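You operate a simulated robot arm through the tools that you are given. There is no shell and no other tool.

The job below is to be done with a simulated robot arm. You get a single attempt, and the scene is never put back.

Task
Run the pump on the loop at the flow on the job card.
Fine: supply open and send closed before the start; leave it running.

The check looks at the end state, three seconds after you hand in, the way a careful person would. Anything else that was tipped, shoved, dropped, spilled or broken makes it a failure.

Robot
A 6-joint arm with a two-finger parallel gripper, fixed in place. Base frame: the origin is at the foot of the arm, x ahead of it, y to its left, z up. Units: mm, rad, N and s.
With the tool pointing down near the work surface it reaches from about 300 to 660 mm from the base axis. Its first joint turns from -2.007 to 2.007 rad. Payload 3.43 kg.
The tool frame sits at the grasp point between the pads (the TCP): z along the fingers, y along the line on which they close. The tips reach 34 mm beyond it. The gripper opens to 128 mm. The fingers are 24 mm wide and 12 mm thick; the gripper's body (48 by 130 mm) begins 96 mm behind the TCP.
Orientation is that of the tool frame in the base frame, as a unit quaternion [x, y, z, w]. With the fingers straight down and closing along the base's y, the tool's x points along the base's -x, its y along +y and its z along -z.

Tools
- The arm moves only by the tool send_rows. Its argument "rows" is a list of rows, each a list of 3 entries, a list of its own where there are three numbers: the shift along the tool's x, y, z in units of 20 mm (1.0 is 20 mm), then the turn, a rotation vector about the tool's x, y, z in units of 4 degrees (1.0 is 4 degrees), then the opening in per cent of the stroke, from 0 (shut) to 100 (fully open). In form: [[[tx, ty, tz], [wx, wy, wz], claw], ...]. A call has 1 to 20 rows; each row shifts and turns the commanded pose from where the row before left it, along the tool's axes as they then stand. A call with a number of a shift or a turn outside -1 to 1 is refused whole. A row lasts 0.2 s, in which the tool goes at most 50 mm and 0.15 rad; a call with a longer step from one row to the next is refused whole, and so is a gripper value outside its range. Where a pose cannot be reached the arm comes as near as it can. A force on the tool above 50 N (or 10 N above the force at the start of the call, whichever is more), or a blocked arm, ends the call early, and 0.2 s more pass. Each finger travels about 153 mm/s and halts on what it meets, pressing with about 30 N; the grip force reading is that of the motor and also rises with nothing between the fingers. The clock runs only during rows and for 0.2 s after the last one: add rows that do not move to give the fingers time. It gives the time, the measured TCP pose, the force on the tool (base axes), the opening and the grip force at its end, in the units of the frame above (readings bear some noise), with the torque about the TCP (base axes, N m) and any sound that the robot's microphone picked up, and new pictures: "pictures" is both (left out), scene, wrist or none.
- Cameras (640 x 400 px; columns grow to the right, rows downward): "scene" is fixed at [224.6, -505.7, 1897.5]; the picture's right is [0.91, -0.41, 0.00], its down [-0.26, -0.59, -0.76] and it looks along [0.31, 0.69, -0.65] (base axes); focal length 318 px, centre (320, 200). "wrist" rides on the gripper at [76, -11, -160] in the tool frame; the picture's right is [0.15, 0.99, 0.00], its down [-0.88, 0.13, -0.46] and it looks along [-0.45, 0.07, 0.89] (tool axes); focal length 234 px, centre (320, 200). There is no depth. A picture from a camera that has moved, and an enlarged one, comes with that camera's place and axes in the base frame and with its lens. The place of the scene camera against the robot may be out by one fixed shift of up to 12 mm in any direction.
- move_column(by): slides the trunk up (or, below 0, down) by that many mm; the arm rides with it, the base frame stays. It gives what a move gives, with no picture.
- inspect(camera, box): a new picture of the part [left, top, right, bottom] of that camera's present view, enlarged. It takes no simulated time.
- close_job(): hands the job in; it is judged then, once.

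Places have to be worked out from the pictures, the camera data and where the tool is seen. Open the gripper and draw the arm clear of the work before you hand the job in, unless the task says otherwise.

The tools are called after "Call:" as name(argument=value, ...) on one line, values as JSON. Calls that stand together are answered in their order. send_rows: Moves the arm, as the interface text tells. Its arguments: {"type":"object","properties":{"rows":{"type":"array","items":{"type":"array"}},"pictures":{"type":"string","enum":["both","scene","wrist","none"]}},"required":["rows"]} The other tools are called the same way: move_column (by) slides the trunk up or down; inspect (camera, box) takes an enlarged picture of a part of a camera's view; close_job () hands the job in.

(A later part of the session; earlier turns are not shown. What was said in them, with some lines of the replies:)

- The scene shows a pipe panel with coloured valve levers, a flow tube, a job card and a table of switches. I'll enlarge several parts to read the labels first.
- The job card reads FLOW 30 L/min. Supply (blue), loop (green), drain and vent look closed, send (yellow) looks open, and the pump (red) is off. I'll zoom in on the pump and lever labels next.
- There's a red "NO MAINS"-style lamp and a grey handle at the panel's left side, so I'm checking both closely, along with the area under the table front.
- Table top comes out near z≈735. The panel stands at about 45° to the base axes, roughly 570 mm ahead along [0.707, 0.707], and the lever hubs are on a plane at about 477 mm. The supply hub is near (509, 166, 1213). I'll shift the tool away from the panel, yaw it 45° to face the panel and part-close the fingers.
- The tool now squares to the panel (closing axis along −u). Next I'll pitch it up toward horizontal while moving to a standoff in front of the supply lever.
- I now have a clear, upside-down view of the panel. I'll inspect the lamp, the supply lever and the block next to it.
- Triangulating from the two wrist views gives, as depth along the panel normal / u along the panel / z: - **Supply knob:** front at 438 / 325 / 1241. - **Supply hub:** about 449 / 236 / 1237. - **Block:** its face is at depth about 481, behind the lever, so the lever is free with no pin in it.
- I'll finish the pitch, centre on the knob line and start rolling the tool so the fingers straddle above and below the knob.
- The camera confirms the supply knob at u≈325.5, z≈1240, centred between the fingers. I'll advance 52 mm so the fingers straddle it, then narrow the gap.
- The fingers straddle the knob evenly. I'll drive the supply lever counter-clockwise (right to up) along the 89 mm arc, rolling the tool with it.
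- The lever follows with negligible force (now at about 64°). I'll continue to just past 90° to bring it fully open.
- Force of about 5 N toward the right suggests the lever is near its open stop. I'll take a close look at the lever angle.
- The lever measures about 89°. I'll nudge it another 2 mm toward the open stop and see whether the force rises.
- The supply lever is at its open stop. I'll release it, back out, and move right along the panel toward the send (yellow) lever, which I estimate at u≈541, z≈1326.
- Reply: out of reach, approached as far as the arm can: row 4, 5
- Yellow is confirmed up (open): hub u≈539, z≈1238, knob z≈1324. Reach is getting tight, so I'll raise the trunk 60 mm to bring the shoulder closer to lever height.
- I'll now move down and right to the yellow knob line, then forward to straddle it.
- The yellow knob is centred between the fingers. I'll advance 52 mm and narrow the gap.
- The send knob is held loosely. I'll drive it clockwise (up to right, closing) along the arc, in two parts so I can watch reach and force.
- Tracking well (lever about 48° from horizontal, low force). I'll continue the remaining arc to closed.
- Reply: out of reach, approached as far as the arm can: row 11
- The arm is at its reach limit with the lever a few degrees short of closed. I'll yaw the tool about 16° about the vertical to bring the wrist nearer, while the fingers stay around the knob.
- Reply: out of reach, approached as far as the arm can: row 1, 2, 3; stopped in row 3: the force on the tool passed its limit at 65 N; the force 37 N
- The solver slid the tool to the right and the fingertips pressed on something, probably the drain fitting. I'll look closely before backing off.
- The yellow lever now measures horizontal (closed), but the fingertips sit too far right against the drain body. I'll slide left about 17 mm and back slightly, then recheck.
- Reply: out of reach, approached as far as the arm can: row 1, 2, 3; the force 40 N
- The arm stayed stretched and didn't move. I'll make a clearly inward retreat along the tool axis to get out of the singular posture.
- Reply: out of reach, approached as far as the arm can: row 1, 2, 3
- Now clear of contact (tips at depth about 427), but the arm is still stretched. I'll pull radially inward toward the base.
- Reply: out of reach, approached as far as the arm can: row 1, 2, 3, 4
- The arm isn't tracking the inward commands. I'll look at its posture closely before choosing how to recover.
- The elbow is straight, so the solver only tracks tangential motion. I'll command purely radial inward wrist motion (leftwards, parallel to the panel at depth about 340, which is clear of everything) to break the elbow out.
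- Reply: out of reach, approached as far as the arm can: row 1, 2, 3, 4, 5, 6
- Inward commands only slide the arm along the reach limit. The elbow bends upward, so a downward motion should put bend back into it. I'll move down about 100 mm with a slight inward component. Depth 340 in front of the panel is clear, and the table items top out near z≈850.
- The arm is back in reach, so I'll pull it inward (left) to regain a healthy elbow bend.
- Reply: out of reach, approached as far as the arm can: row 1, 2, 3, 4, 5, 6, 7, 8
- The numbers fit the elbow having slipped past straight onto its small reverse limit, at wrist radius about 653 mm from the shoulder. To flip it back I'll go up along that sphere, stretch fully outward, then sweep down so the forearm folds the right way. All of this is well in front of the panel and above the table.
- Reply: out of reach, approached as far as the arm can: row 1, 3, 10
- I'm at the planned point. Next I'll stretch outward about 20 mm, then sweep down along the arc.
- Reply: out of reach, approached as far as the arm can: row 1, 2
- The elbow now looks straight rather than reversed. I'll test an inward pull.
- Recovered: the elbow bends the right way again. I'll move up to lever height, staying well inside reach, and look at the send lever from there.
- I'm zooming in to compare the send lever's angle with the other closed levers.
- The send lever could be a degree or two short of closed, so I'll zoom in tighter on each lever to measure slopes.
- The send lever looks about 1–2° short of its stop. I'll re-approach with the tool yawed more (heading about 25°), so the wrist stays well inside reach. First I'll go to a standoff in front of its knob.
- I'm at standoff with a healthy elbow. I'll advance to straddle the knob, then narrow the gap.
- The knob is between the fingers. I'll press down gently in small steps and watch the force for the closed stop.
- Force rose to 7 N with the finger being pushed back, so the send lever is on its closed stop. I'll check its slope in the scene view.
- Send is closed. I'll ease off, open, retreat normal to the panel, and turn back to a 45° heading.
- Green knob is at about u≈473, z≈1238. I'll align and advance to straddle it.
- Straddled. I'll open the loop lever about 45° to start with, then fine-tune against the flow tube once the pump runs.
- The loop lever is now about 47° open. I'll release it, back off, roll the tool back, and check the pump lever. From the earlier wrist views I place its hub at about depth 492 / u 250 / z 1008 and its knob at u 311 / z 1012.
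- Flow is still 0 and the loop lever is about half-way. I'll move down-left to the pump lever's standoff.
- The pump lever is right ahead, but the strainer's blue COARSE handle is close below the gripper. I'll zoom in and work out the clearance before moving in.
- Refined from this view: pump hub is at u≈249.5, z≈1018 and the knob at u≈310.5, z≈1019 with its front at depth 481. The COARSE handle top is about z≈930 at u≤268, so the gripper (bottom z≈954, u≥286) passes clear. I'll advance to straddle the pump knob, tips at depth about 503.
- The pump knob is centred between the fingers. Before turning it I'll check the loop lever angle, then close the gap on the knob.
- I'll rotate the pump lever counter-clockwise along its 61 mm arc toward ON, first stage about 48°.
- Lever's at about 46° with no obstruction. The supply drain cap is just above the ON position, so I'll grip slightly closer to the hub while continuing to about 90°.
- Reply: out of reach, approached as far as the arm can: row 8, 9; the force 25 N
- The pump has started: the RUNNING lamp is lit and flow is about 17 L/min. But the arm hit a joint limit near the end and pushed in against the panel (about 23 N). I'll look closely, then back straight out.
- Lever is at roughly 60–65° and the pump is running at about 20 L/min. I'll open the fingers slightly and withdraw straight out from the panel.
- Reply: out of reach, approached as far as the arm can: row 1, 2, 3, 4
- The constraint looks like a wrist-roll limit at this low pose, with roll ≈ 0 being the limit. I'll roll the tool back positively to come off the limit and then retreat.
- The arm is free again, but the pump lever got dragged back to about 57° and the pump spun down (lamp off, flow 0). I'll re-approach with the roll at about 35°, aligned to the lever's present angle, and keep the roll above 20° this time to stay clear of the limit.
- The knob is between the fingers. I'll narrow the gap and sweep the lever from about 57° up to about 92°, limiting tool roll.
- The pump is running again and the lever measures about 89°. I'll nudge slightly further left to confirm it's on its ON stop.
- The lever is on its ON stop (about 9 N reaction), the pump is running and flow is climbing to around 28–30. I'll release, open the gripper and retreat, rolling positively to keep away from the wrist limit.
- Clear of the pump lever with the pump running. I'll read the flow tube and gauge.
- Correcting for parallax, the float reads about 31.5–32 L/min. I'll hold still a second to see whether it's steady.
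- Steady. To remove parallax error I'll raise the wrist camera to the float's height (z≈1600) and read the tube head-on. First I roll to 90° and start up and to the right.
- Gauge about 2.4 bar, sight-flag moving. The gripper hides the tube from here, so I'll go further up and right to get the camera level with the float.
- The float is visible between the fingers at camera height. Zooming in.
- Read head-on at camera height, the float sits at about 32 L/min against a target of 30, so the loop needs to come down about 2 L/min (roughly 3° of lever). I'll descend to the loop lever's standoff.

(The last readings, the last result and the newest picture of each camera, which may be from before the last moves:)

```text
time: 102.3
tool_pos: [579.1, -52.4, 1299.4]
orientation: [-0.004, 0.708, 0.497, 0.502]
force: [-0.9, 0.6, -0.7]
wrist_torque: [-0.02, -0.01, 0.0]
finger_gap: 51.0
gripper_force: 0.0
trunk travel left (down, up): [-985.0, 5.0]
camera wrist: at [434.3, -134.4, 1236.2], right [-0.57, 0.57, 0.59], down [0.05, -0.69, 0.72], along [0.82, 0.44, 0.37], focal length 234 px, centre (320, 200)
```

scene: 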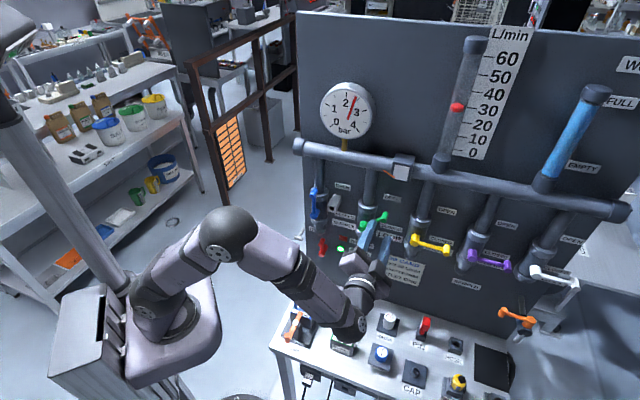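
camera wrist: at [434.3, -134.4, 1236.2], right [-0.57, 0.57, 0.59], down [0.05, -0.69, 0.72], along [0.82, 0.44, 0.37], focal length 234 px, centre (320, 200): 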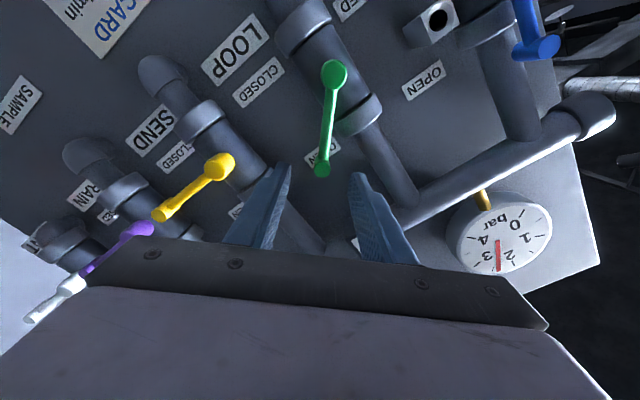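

Well aligned with the loop knob (u≈447, z≈1302). I'll advance, straddle and narrow the gap.

Call:
send_rows(rows=[[[0, 0, 0.77], [0, 0, 0], 40], [[0, 0, 0.77], [0, 0, 0], 40], [[0, 0, 0.77], [0, 0, 0], 40], [[0, 0, 0.77], [0, 0, 0], 40], [[0, 0, 0], [0, 0, 0], 28], [[0, 0, 0], [0, 0, 0], 18], [[0, 0, 0], [0, 0, 0], 18]], pictures="both")

Call:
inspect(camera="wrist", box=[250, 100, 400, 240])

Call:
inspect(camera="scene", box=[440, 80, 500, 125])

```text
time: 103.9
tool_pos: [623.3, -8.8, 1298.8]
orientation: [-0.003, 0.709, 0.496, 0.502]
force: [0.1, 0.8, -0.2]
wrist_torque: [0.01, 0.01, 0.04]
finger_gap: 23.1
gripper_force: 0.0
trunk travel left (down, up): [-985.0, 5.0]
camera wrist: at [477.5, -90.6, 1236.6], right [-0.57, 0.57, 0.59], down [0.05, -0.69, 0.72], along [0.82, 0.44, 0.37], focal length 234 px, centre (320, 200)
```

scene: 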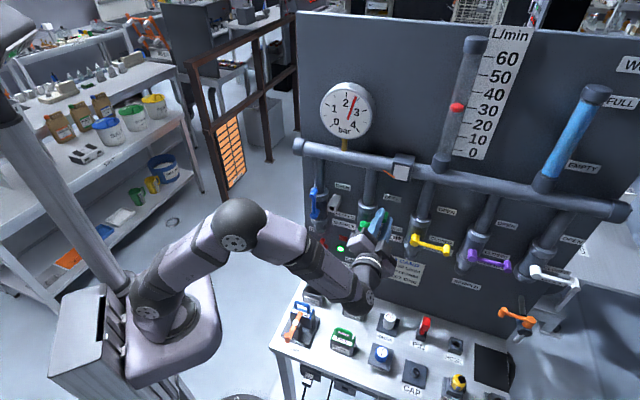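
wrist: 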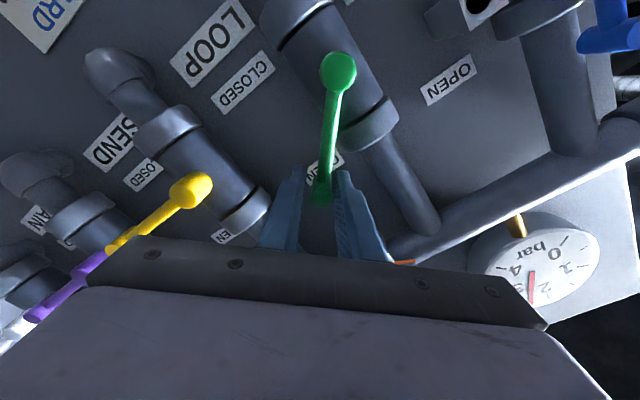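

```text
2.86 times, centred on (325, 170) of wrist
camera zoom: at [477.5, -90.6, 1236.6], right [-0.57, 0.57, 0.59], down [0.05, -0.69, 0.72], along [0.82, 0.44, 0.37], focal length 669 px, centre (306, 286)
```

zoom: 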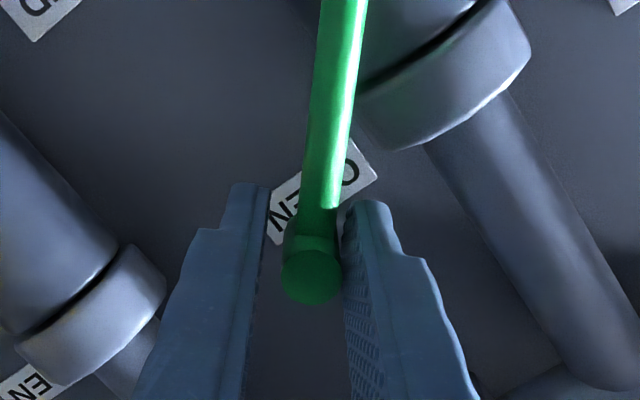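

```text
8.89 times, centred on (470, 102) of scene
camera zoom: at [224.6, -505.7, 1897.5], right [0.91, -0.41, 0.0], down [-0.26, -0.59, -0.76], along [0.31, 0.69, -0.65], focal length 2828 px, centre (-1013, 1067)
```

zoom: 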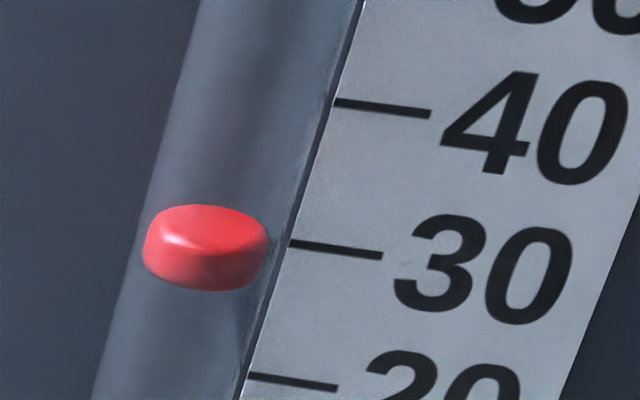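

The upper-left finger is just touching the knob, so I'll push the loop lever about 4 mm in the closing direction and let the flow settle.

Call:
send_rows(rows=[[[0, -0.1, 0], [0, 0, 0.3], 18], [[0, -0.1, 0], [0, 0, 0.3], 18], [[0, 0, 0], [0, 0, 0], 18], [[0, 0, 0], [0, 0, 0], 18], [[0, 0, 0], [0, 0, 0], 18], [[0, 0, 0], [0, 0, 0], 18], [[0, 0, 0], [0, 0, 0], 18], [[0, 0, 0], [0, 0, 0], 18], [[0, 0, 0], [0, 0, 0], 18], [[0, 0, 0], [0, 0, 0], 18], [[0, 0, 0], [0, 0, 0], 18], [[0, 0, 0], [0, 0, 0], 18]], pictures="none")

Call:
inspect(camera="scene", box=[440, 80, 500, 125])

Call:
inspect(camera="wrist", box=[250, 100, 400, 240])

```text
time: 106.5
tool_pos: [625.8, -11.1, 1296.3]
orientation: [0.012, 0.709, 0.507, 0.491]
force: [-0.7, -0.8, 0.2]
wrist_torque: [0.0, 0.0, -0.01]
finger_gap: 23.3
gripper_force: 0.9
trunk travel left (down, up): [-985.0, 5.0]
```

```text
8.89 times, centred on (470, 102) of scene
camera zoom: at [224.6, -505.7, 1897.5], right [0.91, -0.41, 0.0], down [-0.26, -0.59, -0.76], along [0.31, 0.69, -0.65], focal length 2828 px, centre (-1013, 1067)
```

zoom: 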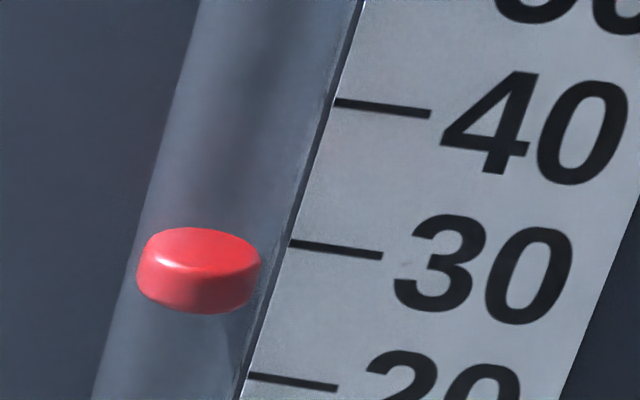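

```text
2.86 times, centred on (325, 170) of wrist
camera zoom: at [477.8, -90.8, 1235.8], right [-0.55, 0.56, 0.62], down [0.07, -0.71, 0.7], along [0.83, 0.43, 0.35], focal length 669 px, centre (306, 286)
```

zoom: 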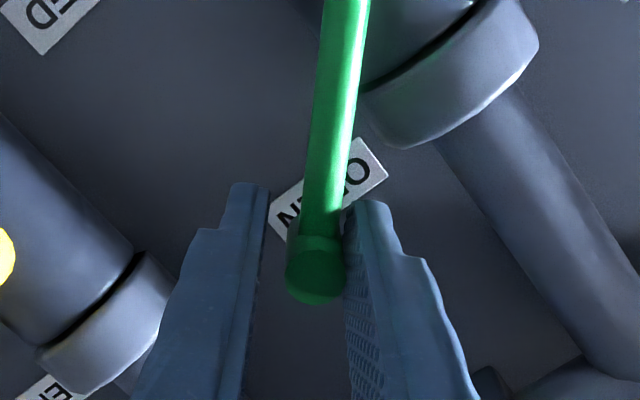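

The float dropped by about 1.6, to about 30.5 L/min. One more small nudge of roughly 1.2 mm.

Call:
send_rows(rows=[[[0, -0.06, 0], [0, 0, 0.1], 18], [[0, 0, 0], [0, 0, 0], 18], [[0, 0, 0], [0, 0, 0], 18], [[0, 0, 0], [0, 0, 0], 18], [[0, 0, 0], [0, 0, 0], 18], [[0, 0, 0], [0, 0, 0], 18], [[0, 0, 0], [0, 0, 0], 18], [[0, 0, 0], [0, 0, 0], 18], [[0, 0, 0], [0, 0, 0], 18], [[0, 0, 0], [0, 0, 0], 18], [[0, 0, 0], [0, 0, 0], 18], [[0, 0, 0], [0, 0, 0], 18]], pictures="none")

Call:
inspect(camera="scene", box=[440, 80, 500, 125])

```text
time: 109.1
tool_pos: [625.9, -12.4, 1294.9]
orientation: [0.014, 0.708, 0.509, 0.489]
force: [0.0, -0.2, 1.2]
wrist_torque: [0.0, -0.05, 0.0]
finger_gap: 23.4
gripper_force: 0.3
trunk travel left (down, up): [-985.0, 5.0]
```

```text
8.89 times, centred on (470, 102) of scene
camera zoom: at [224.6, -505.7, 1897.5], right [0.91, -0.41, 0.0], down [-0.26, -0.59, -0.76], along [0.31, 0.69, -0.65], focal length 2828 px, centre (-1013, 1067)
```

zoom: 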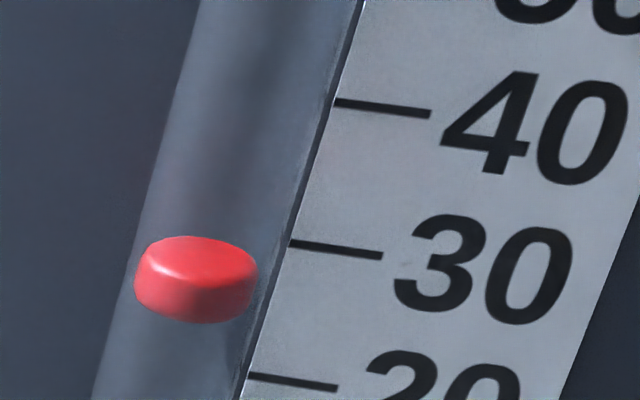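

The float is now at the position I calibrated for 30 L/min. I'll open the fingers without touching the lever and retreat straight out.

Call:
send_rows(rows=[[[0, 0.05, 0], [0, 0, 0], 24], [[0, 0, 0], [0, 0, 0], 32], [[0, 0, 0], [0, 0, 0], 40], [[0, 0, -0.9], [0, 0, 0], 40], [[0, 0, -0.9], [0, 0, 0], 40], [[0, 0, -0.9], [0, 0, 0], 40], [[0, 0, -0.5], [0, 0, 0], 40], [[0, 0, 0], [0, 0, 1], 40], [[0, 0, 0], [0, 0, 1], 40], [[0, 0, 0], [0, 0, 1], 40], [[0, 0, 0], [0, 0, 1], 40], [[0, 0, 0], [0, 0, 1], 40], [[0, 0, 0], [0, 0, 1], 40], [[0, 0, 0], [0, 0, 1], 40], [[0, 0, 0], [0, 0, 1], 40], [[0, 0, 0], [0, 0, 1], 40], [[0, 0, 0], [0, 0, 1], 40], [[0, 0, 0], [0, 0, 0.8], 40]], pictures="both")

Call:
inspect(camera="scene", box=[440, 80, 500, 125])

```text
time: 112.9
tool_pos: [580.0, -55.9, 1296.8]
orientation: [0.274, 0.653, 0.653, 0.267]
force: [-0.1, 0.3, -0.3]
wrist_torque: [-0.02, 0.0, 0.02]
finger_gap: 51.2
gripper_force: 0.1
trunk travel left (down, up): [-985.0, 5.0]
camera wrist: at [413.0, -116.3, 1285.2], right [-0.09, 0.1, 0.99], down [0.3, -0.95, 0.12], along [0.95, 0.31, 0.06], focal length 234 px, centre (320, 200)
```

scene: 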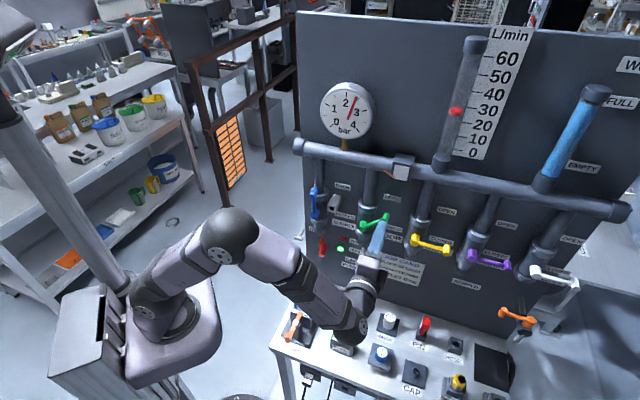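
wrist: 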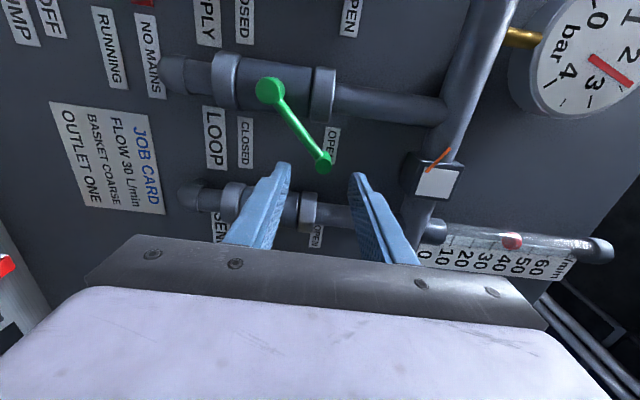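

```text
8.89 times, centred on (470, 102) of scene
camera zoom: at [224.6, -505.7, 1897.5], right [0.91, -0.41, 0.0], down [-0.26, -0.59, -0.76], along [0.31, 0.69, -0.65], focal length 2828 px, centre (-1013, 1067)
```

zoom: 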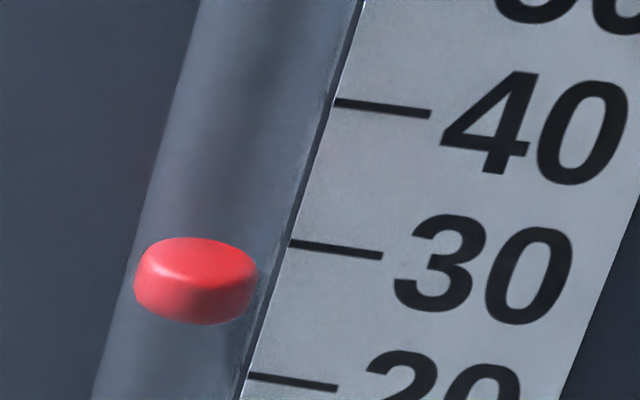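

Stable after release. I'll go back up to camera-level with the float to verify the reading head-on, which also takes the arm clear of the levers.

Call:
send_rows(rows=[[[-0.136, 0.98, -0.09], [0, 0, 0], 40], [[-0.136, 0.98, -0.09], [0, 0, 0], 40], [[-0.136, 0.98, -0.09], [0, 0, 0], 40], [[-0.136, 0.98, -0.09], [0, 0, 0], 40], [[-0.136, 0.98, -0.09], [0, 0, 0], 40], [[-0.136, 0.98, -0.09], [0, 0, 0], 40], [[-0.136, 0.98, -0.09], [0, 0, 0], 40], [[-0.136, 0.98, -0.09], [0, 0, 0], 40], [[-0.136, 0.98, -0.09], [0, 0, 0], 40], [[-0.136, 0.98, -0.09], [0, 0, 0], 40], [[-0.136, 0.98, -0.09], [0, 0, 0], 40], [[-0.136, 0.98, -0.09], [0, 0, 0], 40], [[-0.136, 0.98, -0.09], [0, 0, 0], 40], [[-0.136, 0.98, -0.09], [0, 0, 0], 40], [[-0.136, 0.98, -0.09], [0, 0, 0], 40], [[-0.136, 0.98, -0.09], [0, 0, 0], 40]], pictures="both")

Call:
inspect(camera="wrist", box=[270, 150, 380, 230])

Call:
inspect(camera="scene", box=[290, 170, 410, 290])

Call:
inspect(camera="scene", box=[400, 220, 600, 340])

Call:
inspect(camera="scene", box=[270, 270, 510, 400])

```text
time: 116.3
tool_pos: [592.8, -108.6, 1609.4]
orientation: [0.274, 0.653, 0.653, 0.267]
force: [0.2, -0.6, 1.0]
wrist_torque: [-0.01, 0.0, 0.04]
finger_gap: 50.9
gripper_force: 0.1
trunk travel left (down, up): [-985.0, 5.0]
camera wrist: at [425.5, -168.1, 1598.4], right [-0.1, 0.1, 0.99], down [0.3, -0.95, 0.12], along [0.95, 0.31, 0.06], focal length 234 px, centre (320, 200)
```

scene: 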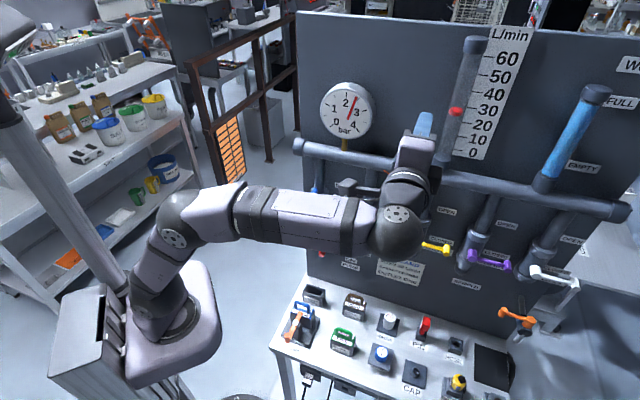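
wrist: 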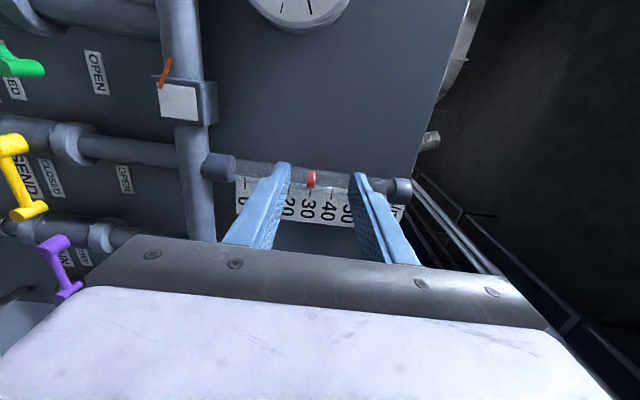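

```text
5.00 times, centred on (325, 190) of wrist
camera zoom: at [425.5, -168.1, 1598.4], right [-0.1, 0.1, 0.99], down [0.3, -0.95, 0.12], along [0.95, 0.31, 0.06], focal length 1171 px, centre (295, 250)
```

zoom: 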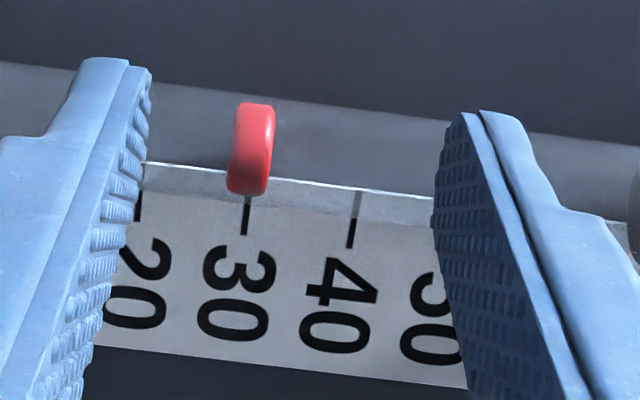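

```text
3.33 times, centred on (350, 230) of scene
camera zoom: at [224.6, -505.7, 1897.5], right [0.91, -0.41, 0.0], down [-0.26, -0.59, -0.76], along [0.31, 0.69, -0.65], focal length 1060 px, centre (220, 100)
```

zoom: 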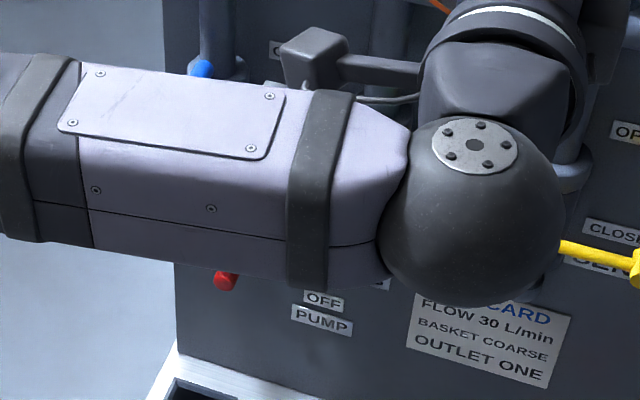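

```text
3.20 times, centred on (500, 280) of scene
camera zoom: at [224.6, -505.7, 1897.5], right [0.91, -0.41, 0.0], down [-0.26, -0.59, -0.76], along [0.31, 0.69, -0.65], focal length 1018 px, centre (-256, -56)
```

zoom: 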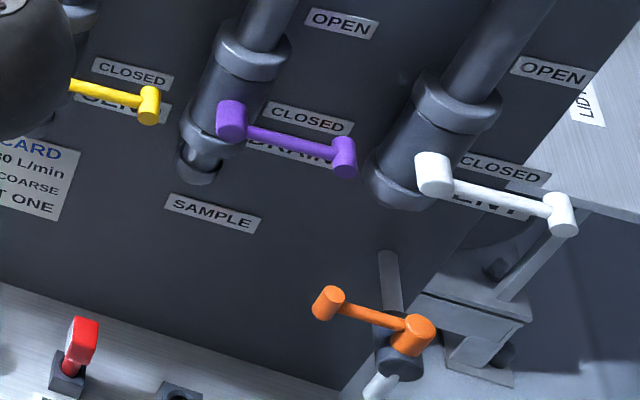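

```text
2.67 times, centred on (390, 335) of scene
camera zoom: at [224.6, -505.7, 1897.5], right [0.91, -0.41, 0.0], down [-0.26, -0.59, -0.76], along [0.31, 0.69, -0.65], focal length 848 px, centre (133, -160)
```

zoom: 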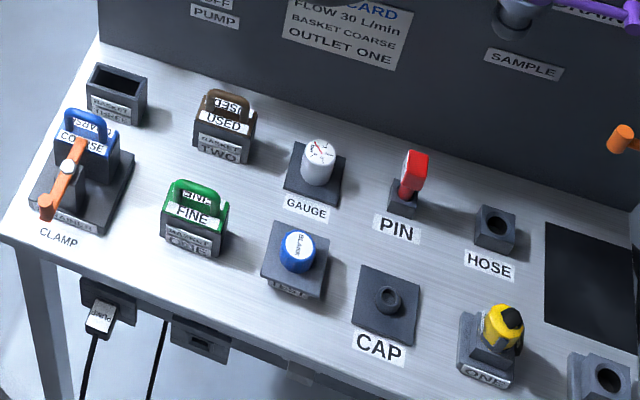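

Head-on the float sits right at the 30 mark, and table items, drain and vent look undisturbed. I'll open the gripper fully and draw the arm back well clear, then do a last check of all levers.

Call:
send_rows(rows=[[[0, 0, -0.9], [0, 0, 0], 60], [[0, 0, -0.9], [0, 0, 0], 80], [[0, 0, -0.9], [0, 0, 0], 100], [[0, 0, -0.9], [0, 0, 0], 100], [[0.7, 0, -0.6], [0, 0, 0], 100], [[0.9, 0, 0], [0, 0, 0], 100], [[0.9, 0, 0], [0, 0, 0], 100], [[0.9, 0, 0], [0, 0, 0], 100], [[0.9, 0, 0], [0, 0, 0], 100]], pictures="both")

Call:
inspect(camera="scene", box=[290, 170, 410, 290])

Call:
inspect(camera="scene", box=[440, 80, 500, 125])

Call:
inspect(camera="scene", box=[340, 190, 520, 300])

```text
time: 118.3
tool_pos: [471.7, -105.6, 1610.6]
orientation: [0.274, 0.654, 0.653, 0.268]
force: [1.0, -0.5, 1.0]
wrist_torque: [0.01, -0.03, 0.0]
finger_gap: 127.9
gripper_force: 0.1
trunk travel left (down, up): [-985.0, 5.0]
camera wrist: at [304.4, -165.9, 1599.6], right [-0.1, 0.1, 0.99], down [0.3, -0.94, 0.13], along [0.95, 0.31, 0.06], focal length 234 px, centre (320, 200)
```

scene: 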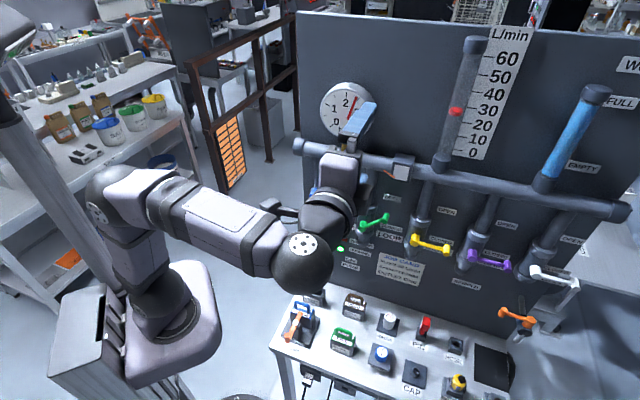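
wrist: 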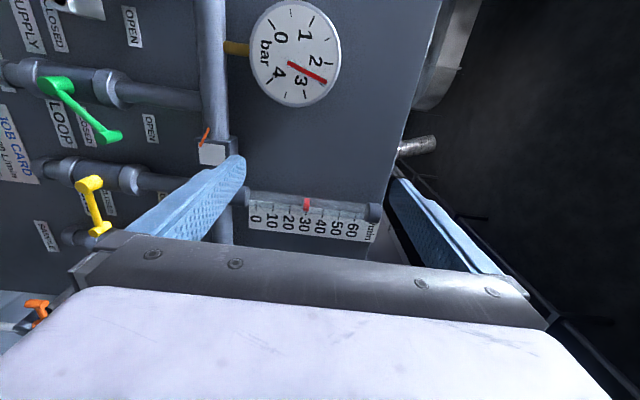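

```text
3.33 times, centred on (350, 230) of scene
camera zoom: at [224.6, -505.7, 1897.5], right [0.91, -0.41, 0.0], down [-0.26, -0.59, -0.76], along [0.31, 0.69, -0.65], focal length 1060 px, centre (220, 100)
```

zoom: 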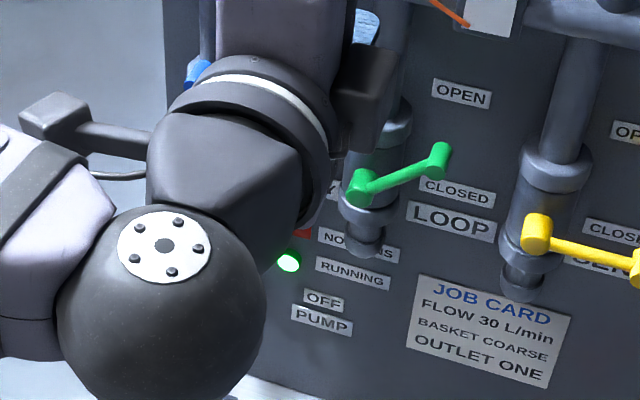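

```text
8.89 times, centred on (470, 102) of scene
camera zoom: at [224.6, -505.7, 1897.5], right [0.91, -0.41, 0.0], down [-0.26, -0.59, -0.76], along [0.31, 0.69, -0.65], focal length 2828 px, centre (-1013, 1067)
```

zoom: 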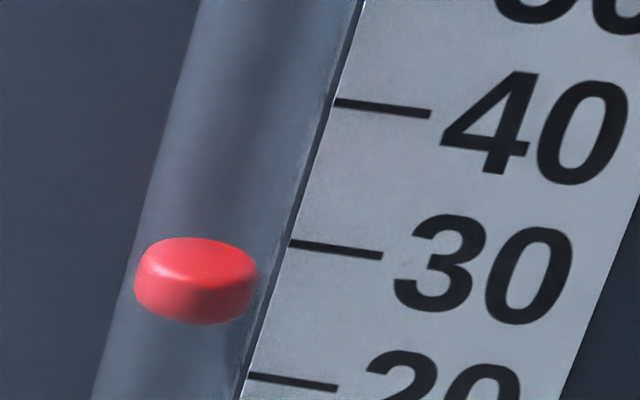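

```text
3.56 times, centred on (430, 245) of scene
camera zoom: at [224.6, -505.7, 1897.5], right [0.91, -0.41, 0.0], down [-0.26, -0.59, -0.76], along [0.31, 0.69, -0.65], focal length 1131 px, centre (-71, 40)
```

zoom: 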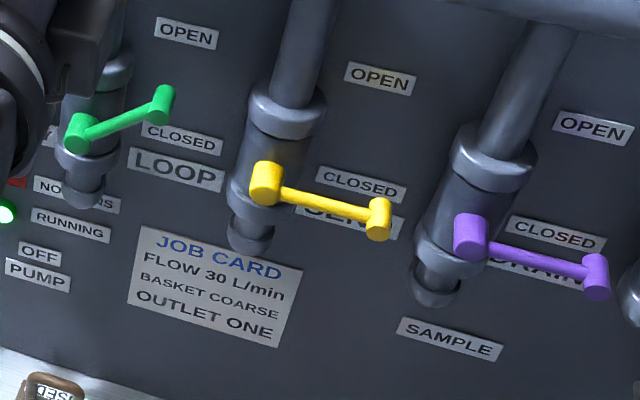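

Everything checks out:
- Supply is fully open and send is closed on its stop.
- Drain and vent are untouched.
- The pump lever is on ON with the RUNNING lamp lit, and flow is steady at 30 L/min on the loop.
- The gripper is open and the arm is clear.

I'm handing in the job.

Call:
close_job()

```text
The job is handed in.
```

The pump is running on the loop at 30 L/min, matching the job card, and I've handed the job in. I read the flow tube level with the float to avoid parallax, and it stayed steady after I let go of the lever.

- **Before the start:** supply was fully open and send was closed on its stop before the pump was switched on.
- **Pump:** the lever is on its ON stop, the RUNNING lamp is lit, and I left it running.
- **Loop:** the lever is a bit under half open, trimmed down from about 32 L/min to reach 30.
- **Everything else:** drain, vent and the items on the table look as they did at the start. The gripper is open and the arm is clear of the panel.

Three things did not go cleanly:

- **False start:** on the first try the arm hit a joint limit and dragged the pump lever back, so the pump ran briefly and stopped. Supply and send were already set, and I restarted it.
- **Contact with the panel:** in that same slip, the fingertips pressed on the panel with about 23 N.
- **Contact at the drain valve:** while I was closing send, the fingertips pressed against something beside it, most likely the drain valve body, peaking at 65 N. The drain valve looks unchanged.
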